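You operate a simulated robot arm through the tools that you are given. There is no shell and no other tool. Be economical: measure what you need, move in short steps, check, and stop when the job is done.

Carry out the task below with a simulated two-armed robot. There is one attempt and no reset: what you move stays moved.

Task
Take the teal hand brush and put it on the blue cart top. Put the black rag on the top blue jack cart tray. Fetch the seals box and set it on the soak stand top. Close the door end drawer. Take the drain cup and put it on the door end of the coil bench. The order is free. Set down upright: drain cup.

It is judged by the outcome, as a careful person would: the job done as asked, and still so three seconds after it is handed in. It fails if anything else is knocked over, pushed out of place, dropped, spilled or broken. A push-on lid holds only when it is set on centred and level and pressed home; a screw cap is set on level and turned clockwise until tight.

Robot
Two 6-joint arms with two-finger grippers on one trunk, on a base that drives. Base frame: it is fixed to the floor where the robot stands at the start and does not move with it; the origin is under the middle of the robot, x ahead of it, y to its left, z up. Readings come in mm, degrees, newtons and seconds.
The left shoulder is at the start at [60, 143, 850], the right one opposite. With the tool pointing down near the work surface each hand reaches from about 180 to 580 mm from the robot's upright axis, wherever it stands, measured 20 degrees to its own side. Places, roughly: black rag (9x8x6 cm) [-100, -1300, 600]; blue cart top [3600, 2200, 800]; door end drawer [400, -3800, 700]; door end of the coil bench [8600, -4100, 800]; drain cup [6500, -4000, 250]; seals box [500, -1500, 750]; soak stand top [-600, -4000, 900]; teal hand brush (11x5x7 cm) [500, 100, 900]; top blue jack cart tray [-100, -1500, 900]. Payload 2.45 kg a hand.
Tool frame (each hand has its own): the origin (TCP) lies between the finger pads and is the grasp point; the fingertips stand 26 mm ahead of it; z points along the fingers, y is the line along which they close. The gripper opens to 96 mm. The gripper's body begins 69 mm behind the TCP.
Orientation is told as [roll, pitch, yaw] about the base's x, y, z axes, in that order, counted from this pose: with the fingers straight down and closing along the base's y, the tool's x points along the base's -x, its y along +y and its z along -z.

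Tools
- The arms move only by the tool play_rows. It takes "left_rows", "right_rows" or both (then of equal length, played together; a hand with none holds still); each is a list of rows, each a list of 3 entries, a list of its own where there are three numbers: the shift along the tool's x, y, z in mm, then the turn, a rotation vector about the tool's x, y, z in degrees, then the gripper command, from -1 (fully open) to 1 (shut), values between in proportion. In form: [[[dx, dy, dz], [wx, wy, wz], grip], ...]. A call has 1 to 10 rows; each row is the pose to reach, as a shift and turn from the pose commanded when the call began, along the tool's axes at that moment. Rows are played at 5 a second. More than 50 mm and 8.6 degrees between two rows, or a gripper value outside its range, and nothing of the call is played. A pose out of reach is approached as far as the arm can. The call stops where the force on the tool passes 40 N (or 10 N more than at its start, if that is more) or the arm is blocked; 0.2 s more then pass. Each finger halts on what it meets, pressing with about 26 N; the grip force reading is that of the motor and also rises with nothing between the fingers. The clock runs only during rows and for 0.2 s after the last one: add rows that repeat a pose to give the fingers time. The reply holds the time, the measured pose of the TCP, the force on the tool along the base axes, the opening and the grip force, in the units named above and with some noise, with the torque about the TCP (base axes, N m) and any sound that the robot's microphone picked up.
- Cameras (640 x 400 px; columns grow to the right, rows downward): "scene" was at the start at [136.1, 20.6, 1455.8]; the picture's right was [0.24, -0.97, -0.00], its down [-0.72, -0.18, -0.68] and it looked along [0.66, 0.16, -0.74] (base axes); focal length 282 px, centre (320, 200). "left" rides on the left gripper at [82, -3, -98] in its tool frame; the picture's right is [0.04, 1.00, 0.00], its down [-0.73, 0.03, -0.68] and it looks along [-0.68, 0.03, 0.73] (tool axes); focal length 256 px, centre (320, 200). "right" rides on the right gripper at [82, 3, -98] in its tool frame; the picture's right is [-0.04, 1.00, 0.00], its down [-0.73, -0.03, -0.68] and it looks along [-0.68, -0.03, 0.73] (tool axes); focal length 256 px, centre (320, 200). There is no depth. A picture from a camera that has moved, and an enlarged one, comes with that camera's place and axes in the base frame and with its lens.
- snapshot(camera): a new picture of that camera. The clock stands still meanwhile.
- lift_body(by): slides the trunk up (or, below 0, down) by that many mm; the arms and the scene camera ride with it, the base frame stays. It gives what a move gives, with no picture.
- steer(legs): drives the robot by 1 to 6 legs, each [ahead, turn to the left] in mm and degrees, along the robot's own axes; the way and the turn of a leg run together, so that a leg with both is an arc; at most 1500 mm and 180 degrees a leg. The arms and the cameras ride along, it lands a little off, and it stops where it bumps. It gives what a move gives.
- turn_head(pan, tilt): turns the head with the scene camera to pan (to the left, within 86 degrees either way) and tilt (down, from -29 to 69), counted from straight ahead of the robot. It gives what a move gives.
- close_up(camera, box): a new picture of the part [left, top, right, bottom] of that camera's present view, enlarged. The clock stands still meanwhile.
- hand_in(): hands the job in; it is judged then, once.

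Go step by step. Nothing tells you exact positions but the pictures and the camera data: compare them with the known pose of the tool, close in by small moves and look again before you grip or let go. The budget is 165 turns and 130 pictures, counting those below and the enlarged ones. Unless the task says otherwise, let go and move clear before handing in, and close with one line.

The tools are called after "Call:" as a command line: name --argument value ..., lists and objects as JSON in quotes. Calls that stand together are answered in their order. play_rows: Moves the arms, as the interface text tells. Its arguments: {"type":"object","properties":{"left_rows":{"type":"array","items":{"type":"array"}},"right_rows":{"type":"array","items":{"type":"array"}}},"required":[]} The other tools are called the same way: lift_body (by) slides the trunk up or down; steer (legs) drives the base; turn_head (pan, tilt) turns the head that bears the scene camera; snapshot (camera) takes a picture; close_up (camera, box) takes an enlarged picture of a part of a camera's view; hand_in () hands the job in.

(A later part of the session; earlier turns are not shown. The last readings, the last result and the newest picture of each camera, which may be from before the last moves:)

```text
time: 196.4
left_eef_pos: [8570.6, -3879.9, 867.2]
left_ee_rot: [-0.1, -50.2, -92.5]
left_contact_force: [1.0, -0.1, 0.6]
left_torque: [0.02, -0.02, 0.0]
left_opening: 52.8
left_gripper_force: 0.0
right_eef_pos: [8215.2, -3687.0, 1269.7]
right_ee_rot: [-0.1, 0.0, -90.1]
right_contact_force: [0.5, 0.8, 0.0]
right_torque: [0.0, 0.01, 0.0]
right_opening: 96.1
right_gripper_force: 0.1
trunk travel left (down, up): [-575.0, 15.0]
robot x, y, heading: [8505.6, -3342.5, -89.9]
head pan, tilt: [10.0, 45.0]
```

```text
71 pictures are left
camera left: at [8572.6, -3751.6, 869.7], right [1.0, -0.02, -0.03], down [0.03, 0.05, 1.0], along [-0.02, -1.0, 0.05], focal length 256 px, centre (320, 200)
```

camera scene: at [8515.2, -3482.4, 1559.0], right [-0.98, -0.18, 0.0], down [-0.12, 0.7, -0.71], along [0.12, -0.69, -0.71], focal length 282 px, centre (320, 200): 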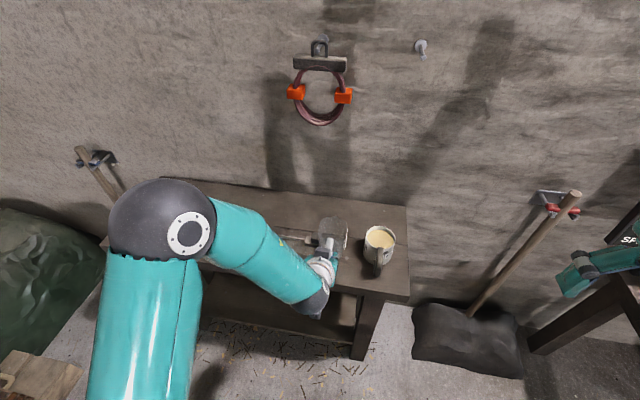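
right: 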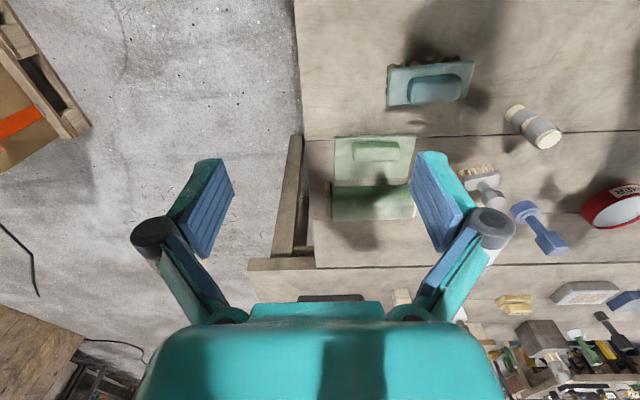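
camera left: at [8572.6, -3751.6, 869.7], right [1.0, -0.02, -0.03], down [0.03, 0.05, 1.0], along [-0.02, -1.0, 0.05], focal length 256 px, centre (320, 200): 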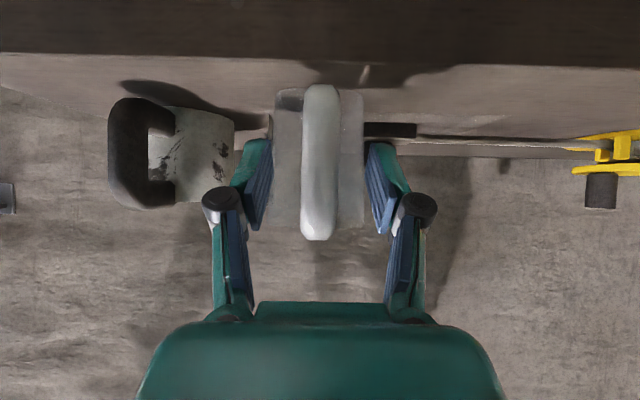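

The cup stands free and upright. I'll withdraw backwards along the fingers.

Call:
play_rows --left_rows '[[[0, 0, -20], [0, 0, 0], -0.25], [[0, 0, -45], [0, 0, 0], -0.25], [[0, 0, -85], [0, 0, 0], -0.25], [[0, 0, -125], [0, 0, 0], -0.25]]'

Call:
steer --legs '[[-150, 0]]'

Call:
snapshot --camera "left"

```text
time: 197.4
left_eef_pos: [8571.5, -3789.9, 945.7]
left_ee_rot: [0.0, -50.1, -92.4]
left_contact_force: [0.3, 0.8, 0.6]
left_torque: [-0.04, 0.0, 0.0]
left_opening: 60.1
left_gripper_force: 0.0
left hand out of reach, approached as far as the arm can: row 4
right_eef_pos: [8214.7, -3685.7, 1269.6]
right_ee_rot: [0.0, 0.0, -90.0]
right_contact_force: [0.4, 0.4, -0.4]
right_torque: [-0.03, -0.01, -0.02]
right_opening: 95.7
right_gripper_force: 0.0
trunk travel left (down, up): [-575.0, 15.0]
robot x, y, heading: [8501.3, -3344.3, -90.0]
head pan, tilt: [10.0, 45.0]
```

```text
time: 198.8
left_eef_pos: [8572.2, -3640.5, 946.0]
left_ee_rot: [0.0, -50.1, -92.5]
left_contact_force: [-0.9, 0.5, 0.6]
left_torque: [-0.01, -0.01, 0.01]
left_opening: 59.8
left_gripper_force: 0.1
right_eef_pos: [8215.1, -3536.9, 1269.5]
right_ee_rot: [0.1, -0.1, -90.1]
right_contact_force: [0.1, 0.1, -0.2]
right_torque: [-0.06, 0.0, 0.01]
right_opening: 96.0
right_gripper_force: 0.1
trunk travel left (down, up): [-575.0, 15.0]
robot x, y, heading: [8499.7, -3191.6, -90.0]
head pan, tilt: [10.0, 45.0]
```

```text
70 pictures are left
camera left: at [8573.8, -3512.9, 949.5], right [1.0, -0.02, -0.03], down [0.03, 0.05, 1.0], along [-0.02, -1.0, 0.05], focal length 256 px, centre (320, 200)
```

left: 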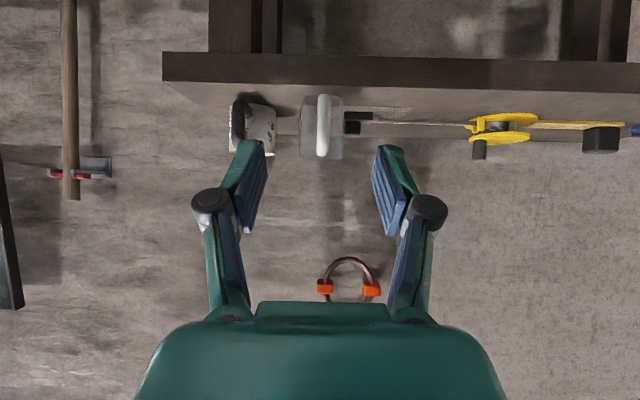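

The cup stands upright on the coil bench. I'll fold the left hand back to neutral, lower the trunk back, and head west again along y≈-3090.

Call:
play_rows --left_rows '[[[-6, 0, -27], [0, 8.3, 0], -1], [[-12, 0, -54], [0, 16.6, 0], -1], [[-18, 0, -80], [0, 25, 0], -1], [[-24, 0, -107], [0, 33.3, 0], -1], [[-30, 0, -134], [0, 41.6, 0], -1], [[-35, 0, -160], [0, 50, 0], -1], [[-35, 0, -160], [0, 50, 0], -1]]'

Call:
steer --legs '[[-80, 0], [0, -45], [0, -45]]'

Call:
turn_head --pan 0 --tilt 30

Call:
snapshot --camera "scene"

```text
time: 200.3
left_eef_pos: [8576.8, -3541.7, 1078.1]
left_ee_rot: [0.0, 0.1, -92.5]
left_contact_force: [-1.6, 0.2, 0.9]
left_torque: [0.01, -0.02, -0.01]
left_opening: 96.0
left_gripper_force: 0.0
right_eef_pos: [8215.6, -3537.0, 1270.3]
right_ee_rot: [0.0, 0.0, -90.1]
right_contact_force: [-0.8, -0.4, 0.0]
right_torque: [0.03, -0.03, -0.02]
right_opening: 96.1
right_gripper_force: 0.2
trunk travel left (down, up): [-575.0, 15.0]
robot x, y, heading: [8500.9, -3192.0, -89.8]
head pan, tilt: [10.0, 45.0]
```

```text
time: 205.6
left_eef_pos: [8163.6, -3240.1, 1077.9]
left_ee_rot: [0.0, -0.1, -173.5]
left_contact_force: [0.3, 0.4, -1.4]
left_torque: [-0.06, -0.03, 0.02]
left_opening: 96.1
left_gripper_force: 0.1
right_eef_pos: [8109.9, -2881.6, 1269.4]
right_ee_rot: [0.1, 0.0, -171.2]
right_contact_force: [-0.6, 1.1, -1.0]
right_torque: [-0.03, -0.01, 0.03]
right_opening: 96.0
right_gripper_force: 0.0
trunk travel left (down, up): [-575.0, 15.0]
robot x, y, heading: [8500.8, -3155.6, -172.0]
head pan, tilt: [10.0, 45.0]
stopped in leg 3: the robot was blocked; the commanded pose is now the measured one
```

```text
time: 206.3
left_eef_pos: [8163.6, -3242.4, 1077.5]
left_ee_rot: [0.0, -0.2, -173.5]
left_contact_force: [-0.4, 0.7, -0.4]
left_torque: [0.01, -0.02, -0.02]
left_opening: 95.8
left_gripper_force: 0.0
right_eef_pos: [8112.9, -2883.8, 1271.2]
right_ee_rot: [0.0, -0.2, -171.0]
right_contact_force: [-1.3, 0.4, 0.7]
right_torque: [0.0, 0.0, -0.02]
right_opening: 96.0
right_gripper_force: 0.0
trunk travel left (down, up): [-575.0, 15.0]
robot x, y, heading: [8502.5, -3154.0, -172.0]
head pan, tilt: [0.0, 30.0]
```

```text
69 pictures are left
camera scene: at [8354.6, -3171.5, 1581.8], right [-0.14, 0.99, 0.0], down [0.5, 0.07, -0.87], along [-0.86, -0.12, -0.5], focal length 282 px, centre (320, 200)
```

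scene: 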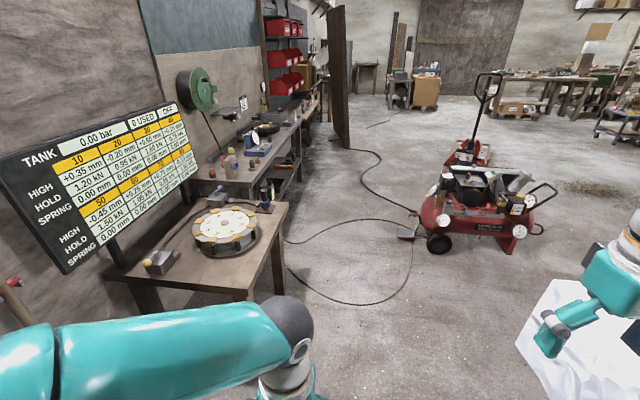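

Way west between bench and compressor is open at y≈-3130. I'll lower the trunk 100 mm and drive it, then on toward the drawer bench.

Call:
lift_body --by -100

Call:
steer --legs '[[0, -9.5], [1500, 0], [1500, 0], [0, -9], [1500, 0], [1300, 0]]'

Call:
turn_head --pan 15 --tilt 20

Call:
snapshot --camera "scene"

```text
time: 207.7
left_eef_pos: [8164.7, -3242.5, 977.0]
left_ee_rot: [0.0, -0.2, -173.5]
left_contact_force: [0.1, -0.3, 0.3]
left_torque: [0.01, 0.01, 0.03]
left_opening: 96.3
left_gripper_force: 0.0
right_eef_pos: [8111.6, -2882.4, 1172.0]
right_ee_rot: [0.1, -0.1, -171.0]
right_contact_force: [0.6, 1.2, 1.2]
right_torque: [-0.02, 0.02, 0.02]
right_opening: 96.2
right_gripper_force: 0.2
trunk travel left (down, up): [-475.0, 115.0]
robot x, y, heading: [8504.8, -3150.5, -172.0]
head pan, tilt: [0.0, 30.0]
```

```text
time: 237.1
left_eef_pos: [2400.0, -2593.2, 976.4]
left_ee_rot: [-0.1, -0.1, 168.5]
left_contact_force: [0.3, 0.1, 0.2]
left_torque: [0.01, -0.01, 0.0]
left_opening: 96.3
left_gripper_force: 0.0
right_eef_pos: [2461.6, -2236.5, 1170.3]
right_ee_rot: [0.0, 0.0, 170.9]
right_contact_force: [0.0, 0.2, 0.0]
right_torque: [-0.03, -0.02, 0.01]
right_opening: 96.3
right_gripper_force: 0.1
trunk travel left (down, up): [-475.0, 115.0]
robot x, y, heading: [2750.3, -2616.6, 169.7]
head pan, tilt: [0.0, 30.0]
```

```text
time: 237.9
left_eef_pos: [2400.3, -2594.2, 978.0]
left_ee_rot: [-0.1, -0.1, 168.5]
left_contact_force: [0.9, 0.0, 0.6]
left_torque: [0.05, 0.0, 0.01]
left_opening: 96.1
left_gripper_force: 0.0
right_eef_pos: [2461.9, -2237.3, 1170.4]
right_ee_rot: [0.1, -0.1, 170.9]
right_contact_force: [0.3, 0.1, 0.2]
right_torque: [-0.04, 0.0, 0.0]
right_opening: 95.9
right_gripper_force: 0.1
trunk travel left (down, up): [-475.0, 115.0]
robot x, y, heading: [2755.3, -2615.6, 169.8]
head pan, tilt: [15.0, 20.0]
```

```text
68 pictures are left
camera scene: at [2598.8, -2610.7, 1497.8], right [-0.08, 1.0, 0.0], down [0.34, 0.03, -0.94], along [-0.94, -0.08, -0.34], focal length 282 px, centre (320, 200)
```

scene: 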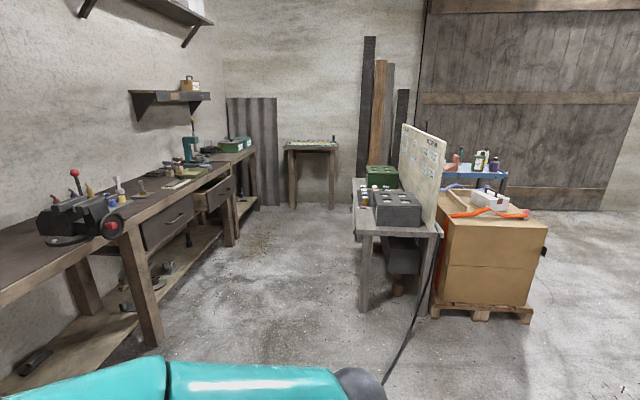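

The open drawer is the far one on the left bench (x≈0–300, front at y≈-3700); the small table at the far end is the soak stand. The cartons with the seals box are on the right. I'll drive to the drawer first.

Call:
steer --legs '[[0, 21.5], [1500, 0], [650, 0], [0, 39]]'

Call:
turn_head --pan 20 --tilt 30

Call:
snapshot --camera "scene"

```text
time: 252.1
left_eef_pos: [446.3, -3348.5, 978.0]
left_ee_rot: [0.0, -0.1, -130.8]
left_contact_force: [-0.6, -0.6, 0.1]
left_torque: [0.0, -0.03, -0.02]
left_opening: 95.9
left_gripper_force: 0.1
right_eef_pos: [163.3, -3119.4, 1170.9]
right_ee_rot: [0.1, 0.0, -128.4]
right_contact_force: [-0.4, -0.6, -1.0]
right_torque: [0.03, -0.01, -0.01]
right_opening: 95.9
right_gripper_force: 0.0
trunk travel left (down, up): [-475.0, 115.0]
robot x, y, heading: [621.0, -3035.0, -129.4]
head pan, tilt: [15.0, 20.0]
```

```text
time: 252.8
left_eef_pos: [444.6, -3349.0, 979.0]
left_ee_rot: [0.0, 0.0, -130.8]
left_contact_force: [-0.1, 0.2, 0.2]
left_torque: [-0.03, -0.04, 0.03]
left_opening: 95.8
left_gripper_force: 0.0
right_eef_pos: [163.0, -3118.2, 1171.7]
right_ee_rot: [0.1, -0.1, -128.4]
right_contact_force: [0.6, 0.2, -0.4]
right_torque: [-0.03, -0.04, -0.03]
right_opening: 96.1
right_gripper_force: 0.0
trunk travel left (down, up): [-475.0, 115.0]
robot x, y, heading: [622.0, -3037.6, -129.7]
head pan, tilt: [20.0, 30.0]
```

```text
67 pictures are left
camera scene: at [549.4, -3167.7, 1481.9], right [-0.94, 0.33, 0.0], down [0.17, 0.47, -0.87], along [-0.29, -0.82, -0.5], focal length 282 px, centre (320, 200)
```

scene: 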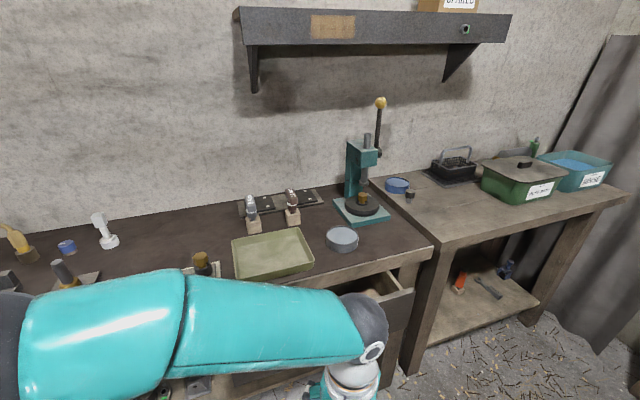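

The drawer stands open about 150 mm; its right end is at x≈50, y≈-3680. I'll line up facing it.

Call:
steer --legs '[[0, -40], [420, 0], [0, 40], [0, 40]]'

Call:
turn_head --pan 0 --tilt 45

Call:
snapshot --camera "scene"

```text
time: 261.9
left_eef_pos: [283.5, -3466.9, 980.2]
left_ee_rot: [-0.2, -0.1, -90.3]
left_contact_force: [0.8, 1.0, -0.3]
left_torque: [-0.02, 0.06, 0.01]
left_opening: 95.9
left_gripper_force: 0.0
right_eef_pos: [-79.0, -3475.3, 1173.5]
right_ee_rot: [-0.2, -0.1, -88.0]
right_contact_force: [0.1, -0.6, -0.6]
right_torque: [-0.01, 0.03, 0.0]
right_opening: 96.1
right_gripper_force: 0.1
trunk travel left (down, up): [-475.0, 115.0]
robot x, y, heading: [177.4, -3116.2, -90.1]
head pan, tilt: [20.0, 30.0]
stopped in leg 4: the robot was blocked; the commanded pose is now the measured one
```

```text
time: 262.8
left_eef_pos: [280.2, -3467.5, 979.7]
left_ee_rot: [-0.1, -0.2, -90.4]
left_contact_force: [0.8, 0.8, -0.3]
left_torque: [-0.01, 0.0, 0.02]
left_opening: 96.2
left_gripper_force: 0.0
right_eef_pos: [-81.6, -3475.7, 1172.7]
right_ee_rot: [0.0, -0.1, -88.1]
right_contact_force: [1.0, -0.8, -0.2]
right_torque: [-0.02, -0.01, 0.0]
right_opening: 96.2
right_gripper_force: 0.0
trunk travel left (down, up): [-475.0, 115.0]
robot x, y, heading: [177.9, -3116.7, -90.1]
head pan, tilt: [0.0, 45.0]
```

```text
66 pictures are left
camera scene: at [171.9, -3257.6, 1459.2], right [-1.0, 0.0, 0.0], down [0.0, 0.71, -0.71], along [0.0, -0.71, -0.71], focal length 282 px, centre (320, 200)
```

scene: 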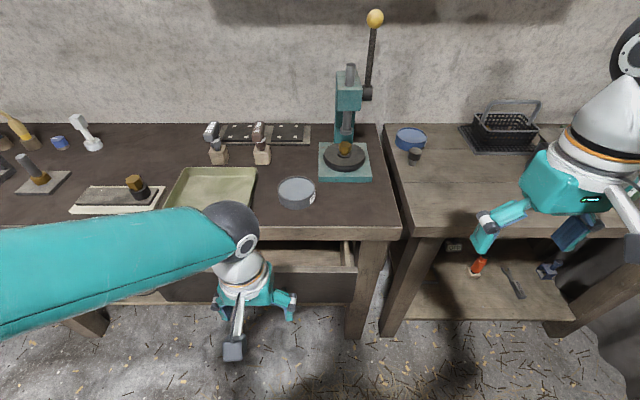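

The drawer front spans x≈70–610 and z≈610–785 at y≈-3660. I'll tilt the left hand forward with closed fingers to push near its middle (x≈340).

Call:
play_rows --left_rows '[[[-8, 8, 15], [0, -8.2, 0], 0], [[-16, 16, 30], [0, -16.4, 0], 1], [[-24, 24, 45], [0, -24.6, 0], 1], [[-32, 32, 60], [0, -32.8, 0], 1], [[-40, 40, 75], [0, -41, 0], 1], [[-50, 50, 90], [0, -49.2, 0], 1], [[-60, 60, 105], [0, -57.4, 0], 1], [[-70, 60, 120], [0, -65.6, 0], 1]]'

Call:
lift_body --by -150

Call:
snapshot --camera "left"

Call:
snapshot --camera "scene"

```text
time: 264.6
left_eef_pos: [309.2, -3615.1, 839.4]
left_ee_rot: [0.1, -65.5, -90.1]
left_contact_force: [0.5, -1.0, 1.1]
left_torque: [0.02, -0.02, 0.04]
left_opening: 0.2
left_gripper_force: 26.4
left hand out of reach, approached as far as the arm can: row 4, 5, 6, 7, 8
right_eef_pos: [-84.2, -3476.2, 1171.8]
right_ee_rot: [0.1, 0.0, -88.2]
right_contact_force: [-0.9, -0.1, -0.8]
right_torque: [0.01, -0.07, 0.03]
right_opening: 96.0
right_gripper_force: 0.0
trunk travel left (down, up): [-475.0, 115.0]
robot x, y, heading: [171.5, -3117.7, -89.8]
head pan, tilt: [0.0, 45.0]
```

```text
time: 265.7
left_eef_pos: [311.2, -3617.2, 745.9]
left_ee_rot: [0.1, -67.5, -90.0]
left_contact_force: [-1.1, 1.2, 7.0]
left_torque: [0.0, -0.02, 0.04]
left_opening: 6.2
left_gripper_force: 28.5
right_eef_pos: [-80.1, -3474.0, 1069.5]
right_ee_rot: [-0.1, 0.0, -88.0]
right_contact_force: [-0.1, -0.8, 0.4]
right_torque: [0.05, 0.01, -0.01]
right_opening: 95.9
right_gripper_force: 0.1
trunk travel left (down, up): [-372.0, 218.0]
robot x, y, heading: [174.4, -3116.1, -89.7]
head pan, tilt: [0.0, 45.0]
stopped: the force on the tool passed its limit at 51 N (the readings are from after the stop); the commanded pose is now the measured one
```

```text
65 pictures are left
camera left: at [306.7, -3496.7, 710.2], right [1.0, 0.02, -0.04], down [0.03, 0.35, 0.94], along [0.03, -0.94, 0.35], focal length 256 px, centre (320, 200)
```

left: 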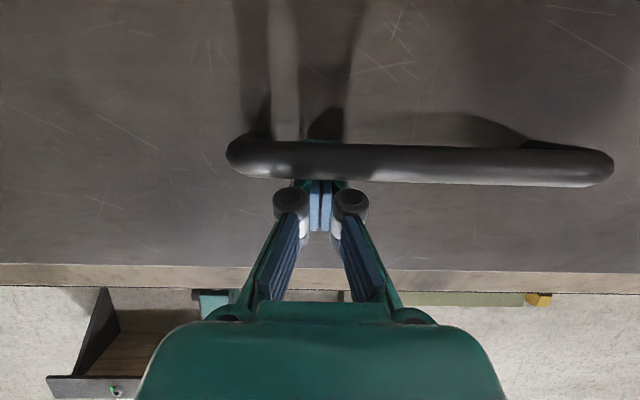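

```text
64 pictures are left
camera scene: at [171.7, -3257.7, 1355.2], right [-1.0, 0.0, 0.0], down [0.0, 0.71, -0.71], along [0.0, -0.71, -0.71], focal length 282 px, centre (320, 200)
```

scene: 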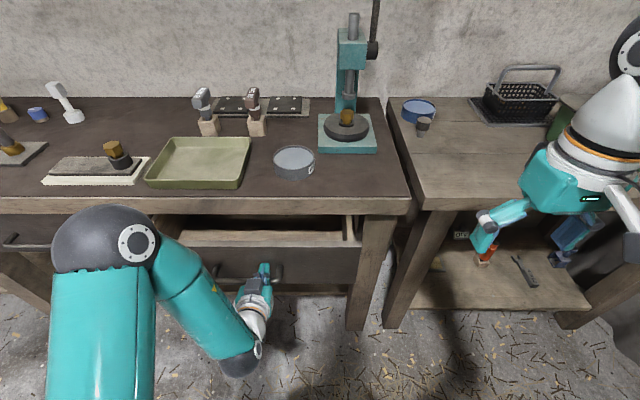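

The fingers came down on the drawer's bar handle. I'll lift off it by 15 mm, shift toward the middle and push the front forward.

Call:
play_rows --left_rows '[[[-8, 0, -3], [0, 0, 0], 1], [[-15, 0, -6], [0, 0, 0], 1], [[-15, 25, -6], [0, 0, 0], 1], [[-15, 45, -6], [0, 0, 0], 1], [[-23, 45, 12], [0, 0, 0], 1], [[-30, 45, 31], [0, 0, 0], 1], [[-38, 45, 49], [0, 0, 0], 1]]'

Call:
snapshot --camera "left"

```text
time: 267.3
left_eef_pos: [328.1, -3678.4, 772.7]
left_ee_rot: [1.1, -66.8, -90.1]
left_contact_force: [-0.6, 0.0, 0.2]
left_torque: [0.0, -0.02, -0.01]
left_opening: 0.0
left_gripper_force: 28.8
left hand out of reach, approached as far as the arm can: row 3, 4, 5, 6, 7
right_eef_pos: [-80.8, -3476.1, 1068.8]
right_ee_rot: [-0.3, 0.0, -88.1]
right_contact_force: [0.2, -0.1, -0.4]
right_torque: [-0.01, -0.01, 0.02]
right_opening: 95.8
right_gripper_force: 0.0
trunk travel left (down, up): [-372.0, 218.0]
robot x, y, heading: [174.9, -3117.3, -89.9]
head pan, tilt: [0.0, 45.0]
```

```text
63 pictures are left
camera left: at [323.2, -3556.7, 738.6], right [1.0, 0.04, -0.03], down [0.01, 0.34, 0.94], along [0.04, -0.94, 0.34], focal length 256 px, centre (320, 200)
```

left: 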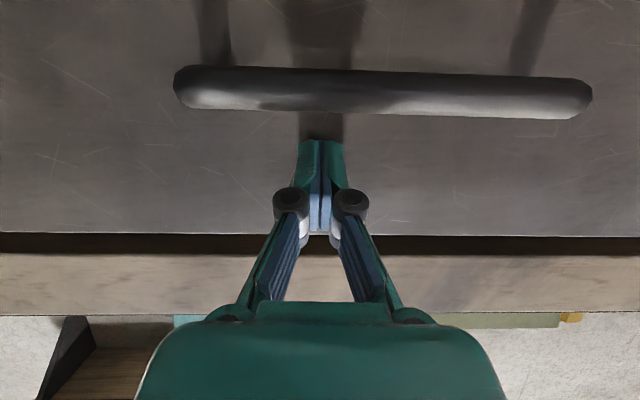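

Call:
snapshot --camera "scene"

```text
62 pictures are left
camera scene: at [172.0, -3258.4, 1355.7], right [-1.0, 0.0, 0.0], down [0.0, 0.71, -0.71], along [0.0, -0.71, -0.71], focal length 282 px, centre (320, 200)
```

scene: 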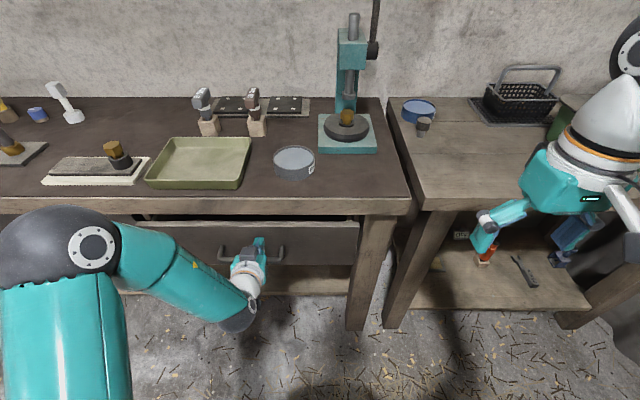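

The drawer has slid in most of the way. I'll keep pushing forward in small steps until it stops.

Call:
play_rows --left_rows '[[[-6, 0, 14], [0, 0, 0], 1], [[-12, 0, 28], [0, 0, 0], 1], [[-18, 0, 41], [0, 0, 0], 1], [[-23, 0, 55], [0, 0, 0], 1], [[-29, 0, 69], [0, 0, 0], 1], [[-35, 0, 83], [0, 0, 0], 1], [[-41, 0, 97], [0, 0, 0], 1], [[-47, 0, 110], [0, 0, 0], 1]]'

Call:
snapshot --camera "scene"

```text
time: 268.2
left_eef_pos: [324.0, -3719.1, 776.8]
left_ee_rot: [0.9, -66.8, -90.3]
left_contact_force: [3.0, 16.9, 8.3]
left_torque: [-0.26, 0.0, 0.06]
left_opening: 6.1
left_gripper_force: 29.1
left hand out of reach, approached as far as the arm can: row 1, 2, 3, 4
right_eef_pos: [-82.2, -3474.5, 1070.3]
right_ee_rot: [-0.2, -0.1, -88.0]
right_contact_force: [0.1, -0.4, -0.4]
right_torque: [0.02, 0.03, 0.01]
right_opening: 95.7
right_gripper_force: 0.0
trunk travel left (down, up): [-372.0, 218.0]
robot x, y, heading: [177.9, -3116.9, -89.8]
head pan, tilt: [0.0, 45.0]
stopped in row 4 (left hand): the force on the tool passed its limit at 44 N (the readings are from after the stop); the commanded pose is now the measured one
```

```text
61 pictures are left
camera scene: at [171.7, -3255.0, 1356.3], right [-1.0, 0.0, 0.0], down [0.0, 0.71, -0.71], along [0.0, -0.71, -0.71], focal length 282 px, centre (320, 200)
```

scene: 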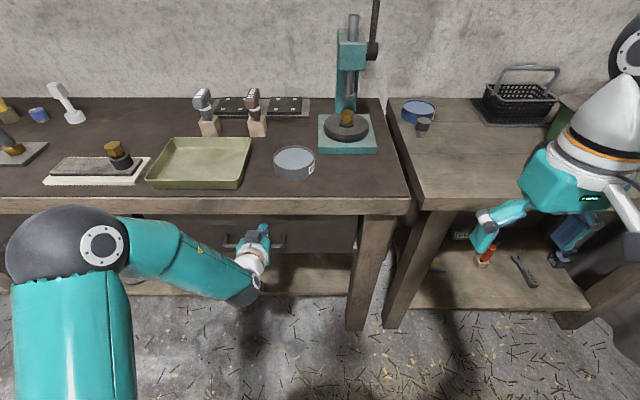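

Resistance now. I'll pull the hand back and inspect the drawer.

Call:
play_rows --left_rows '[[[12, 0, -28], [0, 0, 0], 1], [[25, 0, -56], [0, 0, 0], 1], [[37, 0, -84], [0, 0, 0], 1], [[50, 0, -112], [0, 0, 0], 1]]'

Call:
snapshot --camera "left"

Call:
close_up --camera "scene" --box '[180, 170, 420, 320]'

```text
time: 269.2
left_eef_pos: [320.1, -3622.3, 770.3]
left_ee_rot: [0.8, -66.5, -90.3]
left_contact_force: [-0.7, -0.9, 0.4]
left_torque: [-0.02, 0.04, -0.02]
left_opening: 0.0
left_gripper_force: 28.9
left hand out of reach, approached as far as the arm can: row 4
right_eef_pos: [-81.4, -3476.5, 1069.3]
right_ee_rot: [-0.1, 0.1, -88.0]
right_contact_force: [0.9, -0.7, 0.6]
right_torque: [0.03, 0.0, 0.02]
right_opening: 96.3
right_gripper_force: 0.1
trunk travel left (down, up): [-372.0, 218.0]
robot x, y, heading: [173.1, -3118.5, -90.0]
head pan, tilt: [0.0, 45.0]
```

```text
60 pictures are left
camera left: at [314.9, -3500.9, 736.9], right [1.0, 0.02, -0.03], down [0.02, 0.33, 0.94], along [0.03, -0.94, 0.33], focal length 256 px, centre (320, 200)
```

left: 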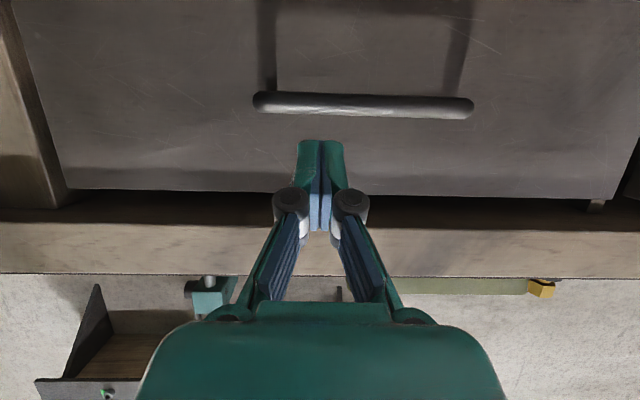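

```text
2.67 times, centred on (300, 245) of scene
camera zoom: at [171.4, -3258.4, 1355.7], right [-1.0, 0.0, 0.0], down [0.0, 0.71, -0.71], along [0.0, -0.71, -0.71], focal length 751 px, centre (373, 80)
```

zoom: 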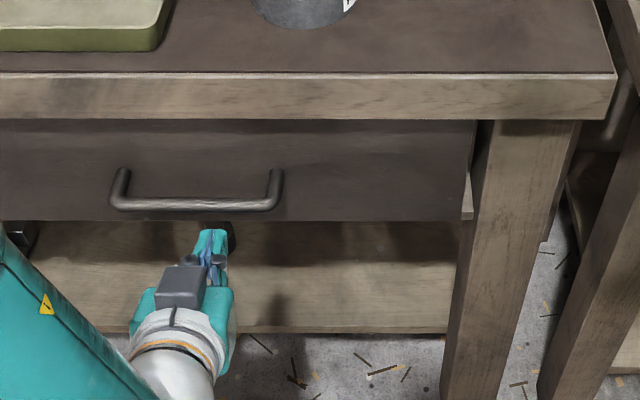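

To judge whether it is fully shut, I'll compare with the neighbouring closed drawer.

Call:
turn_head --pan 48 --tilt 38

Call:
snapshot --camera "scene"

```text
time: 270.4
left_eef_pos: [320.3, -3622.8, 770.7]
left_ee_rot: [0.8, -66.6, -90.2]
left_contact_force: [-0.1, 0.3, -0.1]
left_torque: [-0.02, -0.03, -0.02]
left_opening: 0.3
left_gripper_force: 28.3
right_eef_pos: [-81.4, -3475.0, 1069.3]
right_ee_rot: [-0.1, 0.0, -87.9]
right_contact_force: [0.1, 0.1, -0.4]
right_torque: [-0.01, 0.0, 0.0]
right_opening: 95.8
right_gripper_force: 0.0
trunk travel left (down, up): [-372.0, 218.0]
robot x, y, heading: [172.0, -3117.0, -89.7]
head pan, tilt: [48.0, 38.0]
```

```text
58 pictures are left
camera scene: at [235.8, -3234.2, 1366.0], right [-0.67, -0.74, 0.0], down [-0.46, 0.41, -0.79], along [0.59, -0.53, -0.62], focal length 282 px, centre (320, 200)
```

scene: 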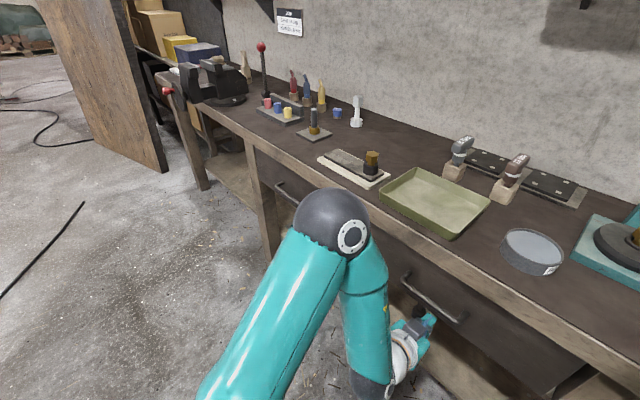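

Call:
close_up --camera "scene" --box '[240, 130, 620, 370]'

```text
1.67 times, centred on (430, 250) of scene
camera zoom: at [235.8, -3234.2, 1366.0], right [-0.67, -0.74, 0.0], down [-0.46, 0.41, -0.79], along [0.59, -0.53, -0.62], focal length 470 px, centre (137, 117)
```

zoom: 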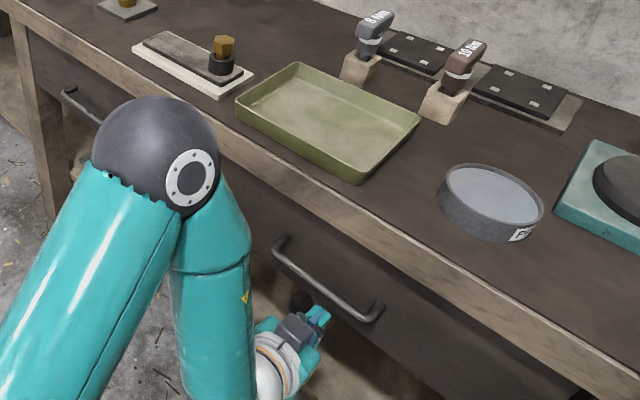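

Both handles line up, so the drawer looks shut. One more push confirms whether it sits at its end stop.

Call:
play_rows --left_rows '[[[-16, 0, 36], [0, 0, 0], 1], [[-32, 0, 73], [0, 0, 0], 1], [[-38, 0, 87], [0, 0, 0], 1], [[-41, 0, 95], [0, 0, 0], 1], [[-44, 0, 101], [0, 0, 0], 1], [[-47, 0, 107], [0, 0, 0], 1], [[-50, 0, 113], [0, 0, 0], 1]]'

```text
time: 271.5
left_eef_pos: [320.3, -3720.0, 769.7]
left_ee_rot: [0.8, -66.3, -90.4]
left_contact_force: [2.9, 25.7, 13.1]
left_torque: [-0.38, -0.02, 0.05]
left_opening: 5.9
left_gripper_force: 27.9
right_eef_pos: [-80.2, -3471.1, 1071.1]
right_ee_rot: [0.0, -0.2, -88.0]
right_contact_force: [0.3, -0.6, -0.6]
right_torque: [0.0, 0.01, 0.0]
right_opening: 96.0
right_gripper_force: 0.1
trunk travel left (down, up): [-372.0, 218.0]
robot x, y, heading: [172.0, -3116.8, -89.9]
head pan, tilt: [48.0, 38.0]
stopped in row 5 (left hand): the force on the tool passed its limit at 50 N (the readings are from after the stop); the commanded pose is now the measured one
```

The same stop position: the drawer is shut. I'll retract and fold the left hand, while raising the trunk again.

Call:
play_rows --left_rows '[[[14, 0, -31], [0, 0, 0], 1], [[27, 0, -62], [0, 0, 0], 0], [[40, 0, -92], [0, 0, 0], -1]]'

Call:
play_rows --left_rows '[[[-7, 0, -23], [0, 8.2, 0], -1], [[-14, 0, -46], [0, 16.4, 0], -1], [[-21, 0, -70], [0, 24.6, 0], -1], [[-28, 0, -93], [0, 32.8, 0], -1], [[-36, 0, -117], [0, 41, 0], -1], [[-43, 0, -140], [0, 49.2, 0], -1], [[-50, 0, -165], [0, 57.4, 0], -1], [[-58, 0, -190], [0, 65.6, 0], -1]]'

Call:
lift_body --by 103

Call:
turn_head --pan -65 --tilt 30

Call:
snapshot --camera "scene"

```text
time: 272.3
left_eef_pos: [320.3, -3623.5, 768.0]
left_ee_rot: [0.8, -65.9, -90.4]
left_contact_force: [-0.3, 0.2, 0.0]
left_torque: [-0.03, -0.03, -0.01]
left_opening: 80.2
left_gripper_force: 0.2
right_eef_pos: [-80.8, -3474.9, 1069.7]
right_ee_rot: [0.0, 0.0, -88.0]
right_contact_force: [0.5, 0.3, -0.1]
right_torque: [-0.01, -0.02, 0.01]
right_opening: 96.0
right_gripper_force: 0.0
trunk travel left (down, up): [-372.0, 218.0]
robot x, y, heading: [171.1, -3117.9, -90.0]
head pan, tilt: [48.0, 38.0]
```

```text
time: 274.1
left_eef_pos: [317.1, -3473.5, 897.7]
left_ee_rot: [0.3, -0.2, -89.8]
left_contact_force: [0.0, 0.0, 0.3]
left_torque: [0.0, 0.01, -0.03]
left_opening: 96.2
left_gripper_force: 0.0
right_eef_pos: [-80.9, -3474.8, 1070.0]
right_ee_rot: [0.0, 0.0, -87.9]
right_contact_force: [-0.2, 0.1, 0.5]
right_torque: [0.0, 0.02, 0.03]
right_opening: 96.0
right_gripper_force: 0.1
trunk travel left (down, up): [-372.0, 218.0]
robot x, y, heading: [174.5, -3115.9, -90.1]
head pan, tilt: [48.0, 38.0]
```

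```text
time: 275.5
left_eef_pos: [317.5, -3474.2, 1001.5]
left_ee_rot: [0.4, -0.5, -89.6]
left_contact_force: [0.6, -0.1, -0.5]
left_torque: [-0.02, -0.03, 0.03]
left_opening: 95.9
left_gripper_force: 0.0
right_eef_pos: [-81.8, -3476.4, 1174.0]
right_ee_rot: [-0.1, 0.0, -88.0]
right_contact_force: [0.9, 0.5, 0.6]
right_torque: [-0.02, 0.02, -0.04]
right_opening: 95.9
right_gripper_force: 0.1
trunk travel left (down, up): [-475.0, 115.0]
robot x, y, heading: [174.4, -3120.3, -89.9]
head pan, tilt: [48.0, 38.0]
```

```text
time: 277.4
left_eef_pos: [317.8, -3474.3, 1000.2]
left_ee_rot: [0.3, -0.4, -89.5]
left_contact_force: [-0.1, 0.5, -0.4]
left_torque: [0.02, 0.0, 0.0]
left_opening: 96.0
left_gripper_force: 0.0
right_eef_pos: [-81.1, -3475.5, 1173.3]
right_ee_rot: [-0.1, 0.0, -87.9]
right_contact_force: [-1.0, 0.8, -0.2]
right_torque: [-0.01, 0.02, 0.04]
right_opening: 96.2
right_gripper_force: 0.0
trunk travel left (down, up): [-475.0, 115.0]
robot x, y, heading: [174.9, -3117.1, -89.9]
head pan, tilt: [-65.0, 30.0]
```

```text
56 pictures are left
camera scene: at [89.8, -3214.4, 1481.4], right [-0.42, 0.91, 0.0], down [0.45, 0.21, -0.87], along [-0.78, -0.37, -0.5], focal length 282 px, centre (320, 200)
```

scene: 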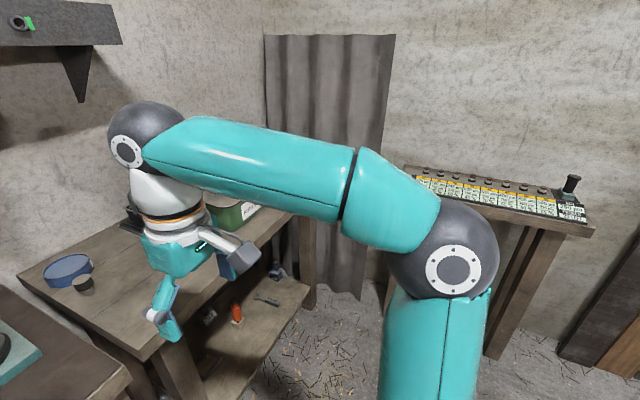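

The drawer is done. The bench right of it (blue disc, basket, green and teal boxes) matches the soak stand's place. Now I'll go around the panel to the corridor for the seals box and the rag.

Call:
steer --legs '[[0, 45], [0, 42], [1500, 0], [100, 0], [0, 42], [0, 42]]'

Call:
turn_head --pan 0 --tilt 25

Call:
snapshot --camera "scene"

```text
time: 282.1
left_eef_pos: [548.6, -3007.2, 1002.4]
left_ee_rot: [0.2, -0.4, -4.9]
left_contact_force: [0.1, 0.3, 0.0]
left_torque: [-0.03, -0.01, 0.03]
left_opening: 96.2
left_gripper_force: 0.0
right_eef_pos: [513.9, -3403.3, 1174.2]
right_ee_rot: [-0.1, 0.0, -3.2]
right_contact_force: [-0.4, 0.2, 0.9]
right_torque: [-0.06, 0.02, 0.01]
right_opening: 95.9
right_gripper_force: 0.0
trunk travel left (down, up): [-475.0, 115.0]
robot x, y, heading: [178.2, -3162.7, -4.2]
head pan, tilt: [-65.0, 30.0]
stopped in leg 2: the robot was blocked; the commanded pose is now the measured one
```

```text
time: 283.5
left_eef_pos: [547.2, -3006.8, 1001.4]
left_ee_rot: [0.3, -0.3, -4.8]
left_contact_force: [1.0, -0.6, 0.4]
left_torque: [-0.02, -0.01, 0.01]
left_opening: 96.4
left_gripper_force: 0.1
right_eef_pos: [511.8, -3405.5, 1173.8]
right_ee_rot: [0.0, 0.0, -3.3]
right_contact_force: [-0.9, 0.3, 0.2]
right_torque: [0.0, -0.02, -0.03]
right_opening: 96.1
right_gripper_force: 0.1
trunk travel left (down, up): [-475.0, 115.0]
robot x, y, heading: [171.8, -3164.1, -4.1]
head pan, tilt: [0.0, 25.0]
```

```text
55 pictures are left
camera scene: at [324.0, -3171.8, 1489.4], right [-0.07, -1.0, 0.0], down [-0.42, 0.03, -0.91], along [0.9, -0.07, -0.42], focal length 282 px, centre (320, 200)
```

scene: 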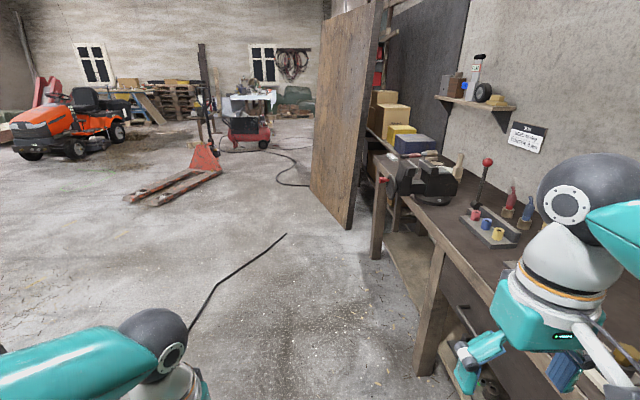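

I'll continue: straight east, then turn north in steps.

Call:
steer --legs '[[0, 4], [1500, 0], [100, 0], [0, 44]]'

Call:
steer --legs '[[0, 40]]'

Call:
turn_head --pan 15 --tilt 25

Call:
snapshot --camera "scene"

```text
time: 294.6
left_eef_pos: [1901.3, -2804.5, 1002.1]
left_ee_rot: [0.3, -0.3, 42.7]
left_contact_force: [0.0, 0.5, 0.3]
left_torque: [-0.01, 0.03, 0.05]
left_opening: 96.1
left_gripper_force: 0.0
right_eef_pos: [2172.0, -3098.4, 1172.9]
right_ee_rot: [0.1, 0.0, 44.3]
right_contact_force: [0.7, 0.2, 0.1]
right_torque: [0.02, 0.01, 0.04]
right_opening: 96.1
right_gripper_force: 0.0
trunk travel left (down, up): [-475.0, 115.0]
robot x, y, heading: [1778.1, -3200.8, 43.2]
head pan, tilt: [0.0, 25.0]
```

```text
time: 297.1
left_eef_pos: [1616.1, -2815.9, 1002.5]
left_ee_rot: [0.3, -0.4, 82.9]
left_contact_force: [0.2, -0.1, 0.3]
left_torque: [-0.04, -0.02, 0.02]
left_opening: 95.9
left_gripper_force: 0.0
right_eef_pos: [2011.4, -2866.6, 1174.5]
right_ee_rot: [-0.1, 0.0, 84.5]
right_contact_force: [0.7, 0.4, 0.2]
right_torque: [0.0, -0.01, -0.01]
right_opening: 95.7
right_gripper_force: 0.0
trunk travel left (down, up): [-475.0, 115.0]
robot x, y, heading: [1801.1, -3204.4, 83.5]
head pan, tilt: [0.0, 25.0]
```

```text
time: 297.8
left_eef_pos: [1617.0, -2817.8, 1002.7]
left_ee_rot: [0.4, -0.4, 82.9]
left_contact_force: [-0.5, 0.0, 0.5]
left_torque: [-0.03, 0.06, -0.02]
left_opening: 96.2
left_gripper_force: 0.1
right_eef_pos: [2012.5, -2868.2, 1174.4]
right_ee_rot: [0.0, -0.2, 84.5]
right_contact_force: [0.8, 0.2, 0.1]
right_torque: [0.01, 0.06, 0.04]
right_opening: 95.9
right_gripper_force: 0.0
trunk travel left (down, up): [-475.0, 115.0]
robot x, y, heading: [1800.6, -3202.1, 83.3]
head pan, tilt: [15.0, 25.0]
```

```text
54 pictures are left
camera scene: at [1793.8, -3048.4, 1489.4], right [0.99, 0.14, 0.0], down [0.06, -0.42, -0.91], along [-0.13, 0.9, -0.42], focal length 282 px, centre (320, 200)
```

scene: 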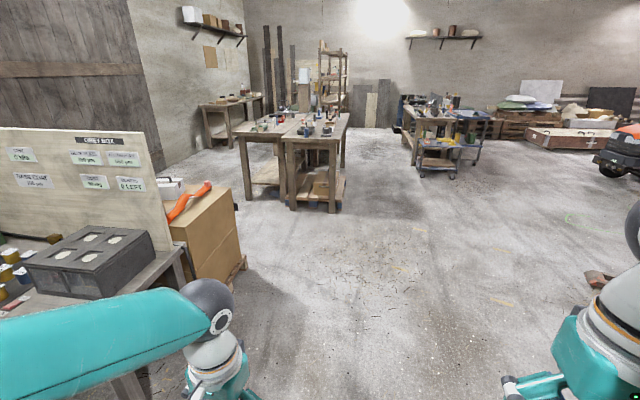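

The way north is clear. I'll drive up to the corridor and then west in front of the cartons and the jack cart.

Call:
steer --legs '[[0, 9.5], [1500, 0], [980, 0], [0, 44]]'

Call:
steer --legs '[[0, 43], [1450, 0]]'

Call:
turn_head --pan 60 --tilt 35

Call:
snapshot --camera "scene"

```text
time: 313.1
left_eef_pos: [1308.2, -630.5, 1003.4]
left_ee_rot: [0.2, -0.4, 134.5]
left_contact_force: [0.0, 0.3, -0.1]
left_torque: [0.0, -0.02, -0.01]
left_opening: 95.9
left_gripper_force: 0.0
right_eef_pos: [1594.5, -352.1, 1174.7]
right_ee_rot: [0.0, 0.0, 135.9]
right_contact_force: [-0.7, 1.6, 0.2]
right_torque: [-0.01, -0.03, 0.0]
right_opening: 96.0
right_gripper_force: 0.0
trunk travel left (down, up): [-475.0, 115.0]
robot x, y, heading: [1740.1, -711.4, 134.7]
head pan, tilt: [15.0, 25.0]
```

```text
time: 322.5
left_eef_pos: [-48.9, -900.7, 1003.4]
left_ee_rot: [0.3, -0.4, 178.2]
left_contact_force: [0.7, 0.2, -0.1]
left_torque: [-0.03, 0.0, 0.01]
left_opening: 96.2
left_gripper_force: 0.1
right_eef_pos: [-34.6, -501.6, 1176.1]
right_ee_rot: [0.0, -0.1, 179.8]
right_contact_force: [-0.4, -0.1, 0.1]
right_torque: [0.0, -0.01, 0.01]
right_opening: 96.0
right_gripper_force: 0.1
trunk travel left (down, up): [-475.0, 115.0]
robot x, y, heading: [317.9, -655.2, 178.7]
head pan, tilt: [15.0, 25.0]
```

```text
time: 323.6
left_eef_pos: [-49.0, -901.3, 1003.2]
left_ee_rot: [0.3, -0.4, 178.3]
left_contact_force: [0.9, 0.6, 0.0]
left_torque: [0.01, -0.02, -0.03]
left_opening: 96.1
left_gripper_force: 0.1
right_eef_pos: [-35.1, -501.1, 1175.6]
right_ee_rot: [0.0, 0.0, 179.8]
right_contact_force: [1.0, -0.6, 0.3]
right_torque: [0.03, -0.02, 0.01]
right_opening: 96.2
right_gripper_force: 0.0
trunk travel left (down, up): [-475.0, 115.0]
robot x, y, heading: [317.7, -656.6, 178.9]
head pan, tilt: [60.0, 35.0]
```

```text
53 pictures are left
camera scene: at [209.5, -729.1, 1473.6], right [-0.85, 0.52, 0.0], down [0.3, 0.49, -0.82], along [-0.43, -0.7, -0.57], focal length 282 px, centre (320, 200)
```

scene: 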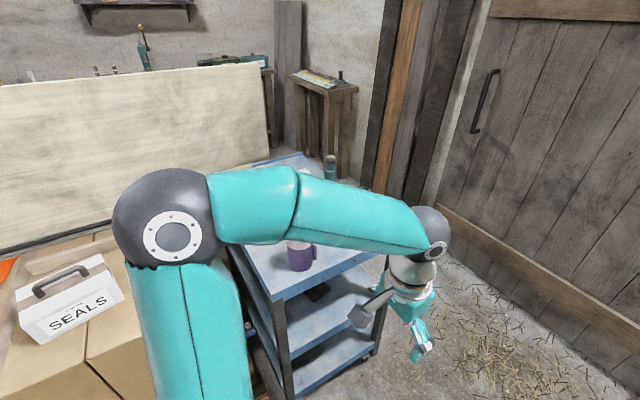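

I'm in front of the cartons; the SEALS box with a bail handle is on the left, the jack cart ahead left. I'll raise the trunk for clearance over the bottles, move on to x≈0 and turn to face the cart.

Call:
lift_body --by 110

Call:
steer --legs '[[320, 0], [0, 44]]'

Call:
steer --legs '[[0, 46]]'

Call:
turn_head --pan -10 --tilt 45

Call:
snapshot --camera "scene"

```text
time: 325.0
left_eef_pos: [-49.0, -902.0, 1114.1]
left_ee_rot: [0.3, -0.4, 178.3]
left_contact_force: [0.2, -0.2, -0.1]
left_torque: [0.0, -0.01, -0.01]
left_opening: 95.8
left_gripper_force: 0.2
right_eef_pos: [-35.1, -503.2, 1285.9]
right_ee_rot: [-0.1, 0.1, 179.8]
right_contact_force: [0.1, -0.8, 0.0]
right_torque: [-0.01, 0.01, -0.02]
right_opening: 96.1
right_gripper_force: 0.1
trunk travel left (down, up): [-585.0, 5.0]
robot x, y, heading: [317.1, -659.0, 178.8]
head pan, tilt: [60.0, 35.0]
```

```text
time: 329.5
left_eef_pos: [-100.5, -1079.0, 1113.7]
left_ee_rot: [0.3, -0.3, -138.0]
left_contact_force: [-0.5, 0.4, -0.7]
left_torque: [0.01, 0.0, 0.02]
left_opening: 96.1
left_gripper_force: 0.1
right_eef_pos: [-366.7, -780.5, 1286.6]
right_ee_rot: [0.0, 0.0, -136.5]
right_contact_force: [-0.1, 0.0, 0.8]
right_torque: [0.04, -0.04, -0.01]
right_opening: 95.9
right_gripper_force: 0.0
trunk travel left (down, up): [-585.0, 5.0]
robot x, y, heading: [-18.8, -634.3, -137.8]
head pan, tilt: [60.0, 35.0]
```

```text
time: 332.3
left_eef_pos: [250.5, -996.4, 1114.7]
left_ee_rot: [0.3, -0.4, -91.1]
left_contact_force: [0.9, -0.2, 0.2]
left_torque: [-0.01, -0.02, 0.03]
left_opening: 96.0
left_gripper_force: 0.1
right_eef_pos: [-148.0, -987.3, 1286.9]
right_ee_rot: [0.0, -0.1, -89.7]
right_contact_force: [-0.3, 0.7, 0.2]
right_torque: [0.01, -0.02, 0.02]
right_opening: 95.9
right_gripper_force: 0.1
trunk travel left (down, up): [-585.0, 5.0]
robot x, y, heading: [-46.0, -630.1, -91.1]
head pan, tilt: [60.0, 35.0]
```

```text
time: 333.7
left_eef_pos: [251.9, -996.0, 1114.7]
left_ee_rot: [0.3, -0.5, -91.2]
left_contact_force: [0.6, 0.6, -0.2]
left_torque: [0.02, 0.04, -0.01]
left_opening: 96.2
left_gripper_force: 0.1
right_eef_pos: [-149.1, -986.9, 1286.1]
right_ee_rot: [0.0, -0.2, -89.6]
right_contact_force: [0.0, 0.1, 0.1]
right_torque: [-0.03, 0.03, 0.0]
right_opening: 95.8
right_gripper_force: 0.0
trunk travel left (down, up): [-585.0, 5.0]
robot x, y, heading: [-44.8, -634.3, -91.1]
head pan, tilt: [-10.0, 45.0]
```

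```text
52 pictures are left
camera scene: at [-64.7, -770.9, 1568.8], right [-0.98, 0.19, 0.0], down [0.14, 0.69, -0.71], along [-0.14, -0.69, -0.71], focal length 282 px, centre (320, 200)
```

scene: 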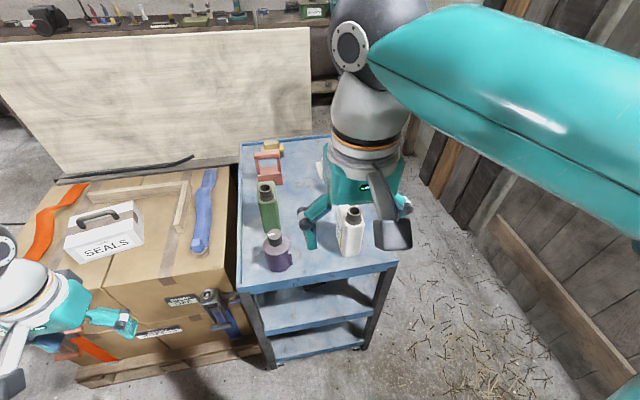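

On the top tray there's a free spot between purple and white bottles around [-140, -1205]. I'll back off, lower the trunk, and look at the rag on the middle shelf.

Call:
steer --legs '[[-220, 0]]'

Call:
lift_body --by -350

Call:
turn_head --pan -5 --tilt 30

Call:
snapshot --camera "scene"

Call:
snapshot --camera "right"

```text
time: 335.4
left_eef_pos: [254.3, -776.2, 1114.4]
left_ee_rot: [0.3, -0.5, -91.0]
left_contact_force: [1.4, 0.2, -1.1]
left_torque: [-0.02, -0.04, -0.04]
left_opening: 96.1
left_gripper_force: 0.0
right_eef_pos: [-144.0, -766.5, 1288.0]
right_ee_rot: [0.0, -0.1, -89.5]
right_contact_force: [-0.1, 0.7, -0.8]
right_torque: [-0.04, 0.04, -0.04]
right_opening: 96.1
right_gripper_force: 0.1
trunk travel left (down, up): [-585.0, 5.0]
robot x, y, heading: [-46.2, -414.8, -91.1]
head pan, tilt: [-10.0, 45.0]
```

```text
time: 338.8
left_eef_pos: [255.7, -777.4, 765.1]
left_ee_rot: [0.4, -0.4, -91.1]
left_contact_force: [1.0, 0.1, 0.0]
left_torque: [0.02, -0.05, -0.06]
left_opening: 96.0
left_gripper_force: 0.0
right_eef_pos: [-142.5, -767.9, 937.4]
right_ee_rot: [0.0, -0.2, -89.6]
right_contact_force: [0.7, 0.0, -0.5]
right_torque: [0.02, 0.02, 0.01]
right_opening: 95.8
right_gripper_force: 0.0
trunk travel left (down, up): [-235.0, 355.0]
robot x, y, heading: [-38.8, -412.5, -90.8]
head pan, tilt: [-10.0, 45.0]
```

```text
time: 339.6
left_eef_pos: [255.7, -777.0, 765.8]
left_ee_rot: [0.2, -0.4, -91.0]
left_contact_force: [0.3, 0.1, 0.0]
left_torque: [0.01, 0.03, 0.0]
left_opening: 96.1
left_gripper_force: 0.0
right_eef_pos: [-144.0, -768.7, 937.1]
right_ee_rot: [0.0, -0.1, -89.5]
right_contact_force: [-0.5, -0.5, -0.1]
right_torque: [0.03, -0.01, -0.02]
right_opening: 96.0
right_gripper_force: 0.0
trunk travel left (down, up): [-235.0, 355.0]
robot x, y, heading: [-42.9, -413.9, -91.1]
head pan, tilt: [-5.0, 30.0]
```

```text
51 pictures are left
camera scene: at [-54.8, -562.1, 1241.3], right [-0.99, 0.1, 0.0], down [0.05, 0.5, -0.87], along [-0.09, -0.86, -0.5], focal length 282 px, centre (320, 200)
```

scene: 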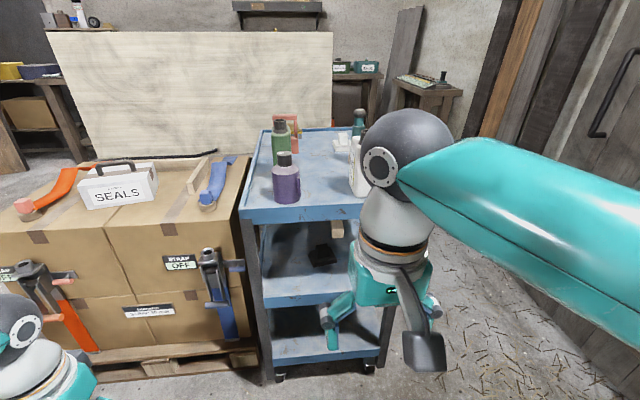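

```text
50 pictures are left
camera right: at [-140.6, -685.9, 1035.5], right [1.0, -0.03, 0.0], down [-0.02, -0.73, 0.68], along [-0.02, -0.68, -0.73], focal length 256 px, centre (320, 200)
```

right: 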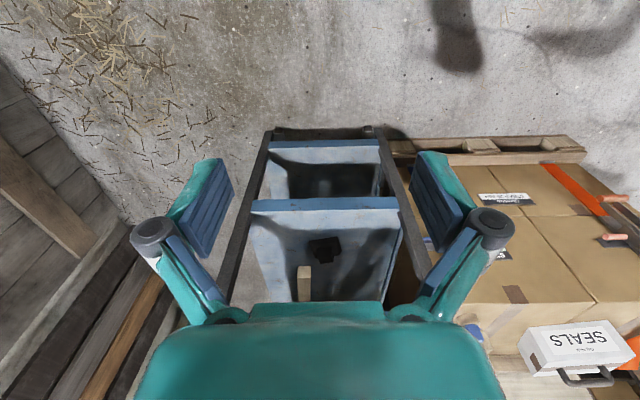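

Call:
close_up --camera "right" --box '[240, 180, 420, 300]'

Call:
close_up --camera "scene" --box '[230, 130, 430, 330]'

```text
3.33 times, centred on (330, 240) of right
camera zoom: at [-140.6, -685.9, 1035.5], right [1.0, -0.03, 0.0], down [-0.02, -0.73, 0.68], along [-0.02, -0.68, -0.73], focal length 853 px, centre (287, 67)
```

zoom: 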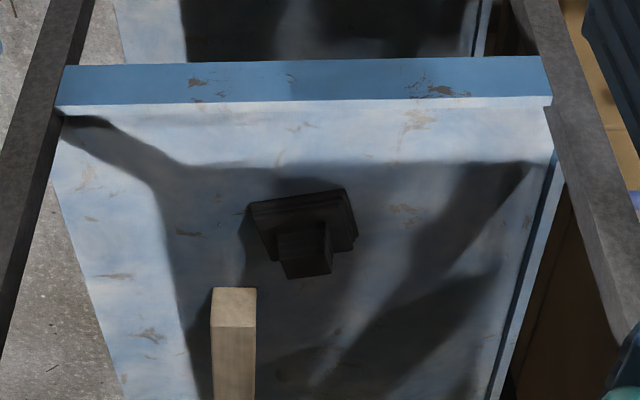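

```text
2.00 times, centred on (330, 230) of scene
camera zoom: at [-54.8, -562.1, 1241.3], right [-0.99, 0.1, 0.0], down [0.05, 0.5, -0.87], along [-0.09, -0.86, -0.5], focal length 564 px, centre (300, 140)
```

zoom: 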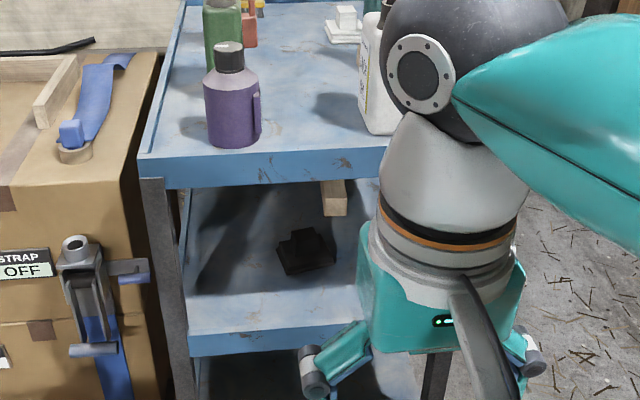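

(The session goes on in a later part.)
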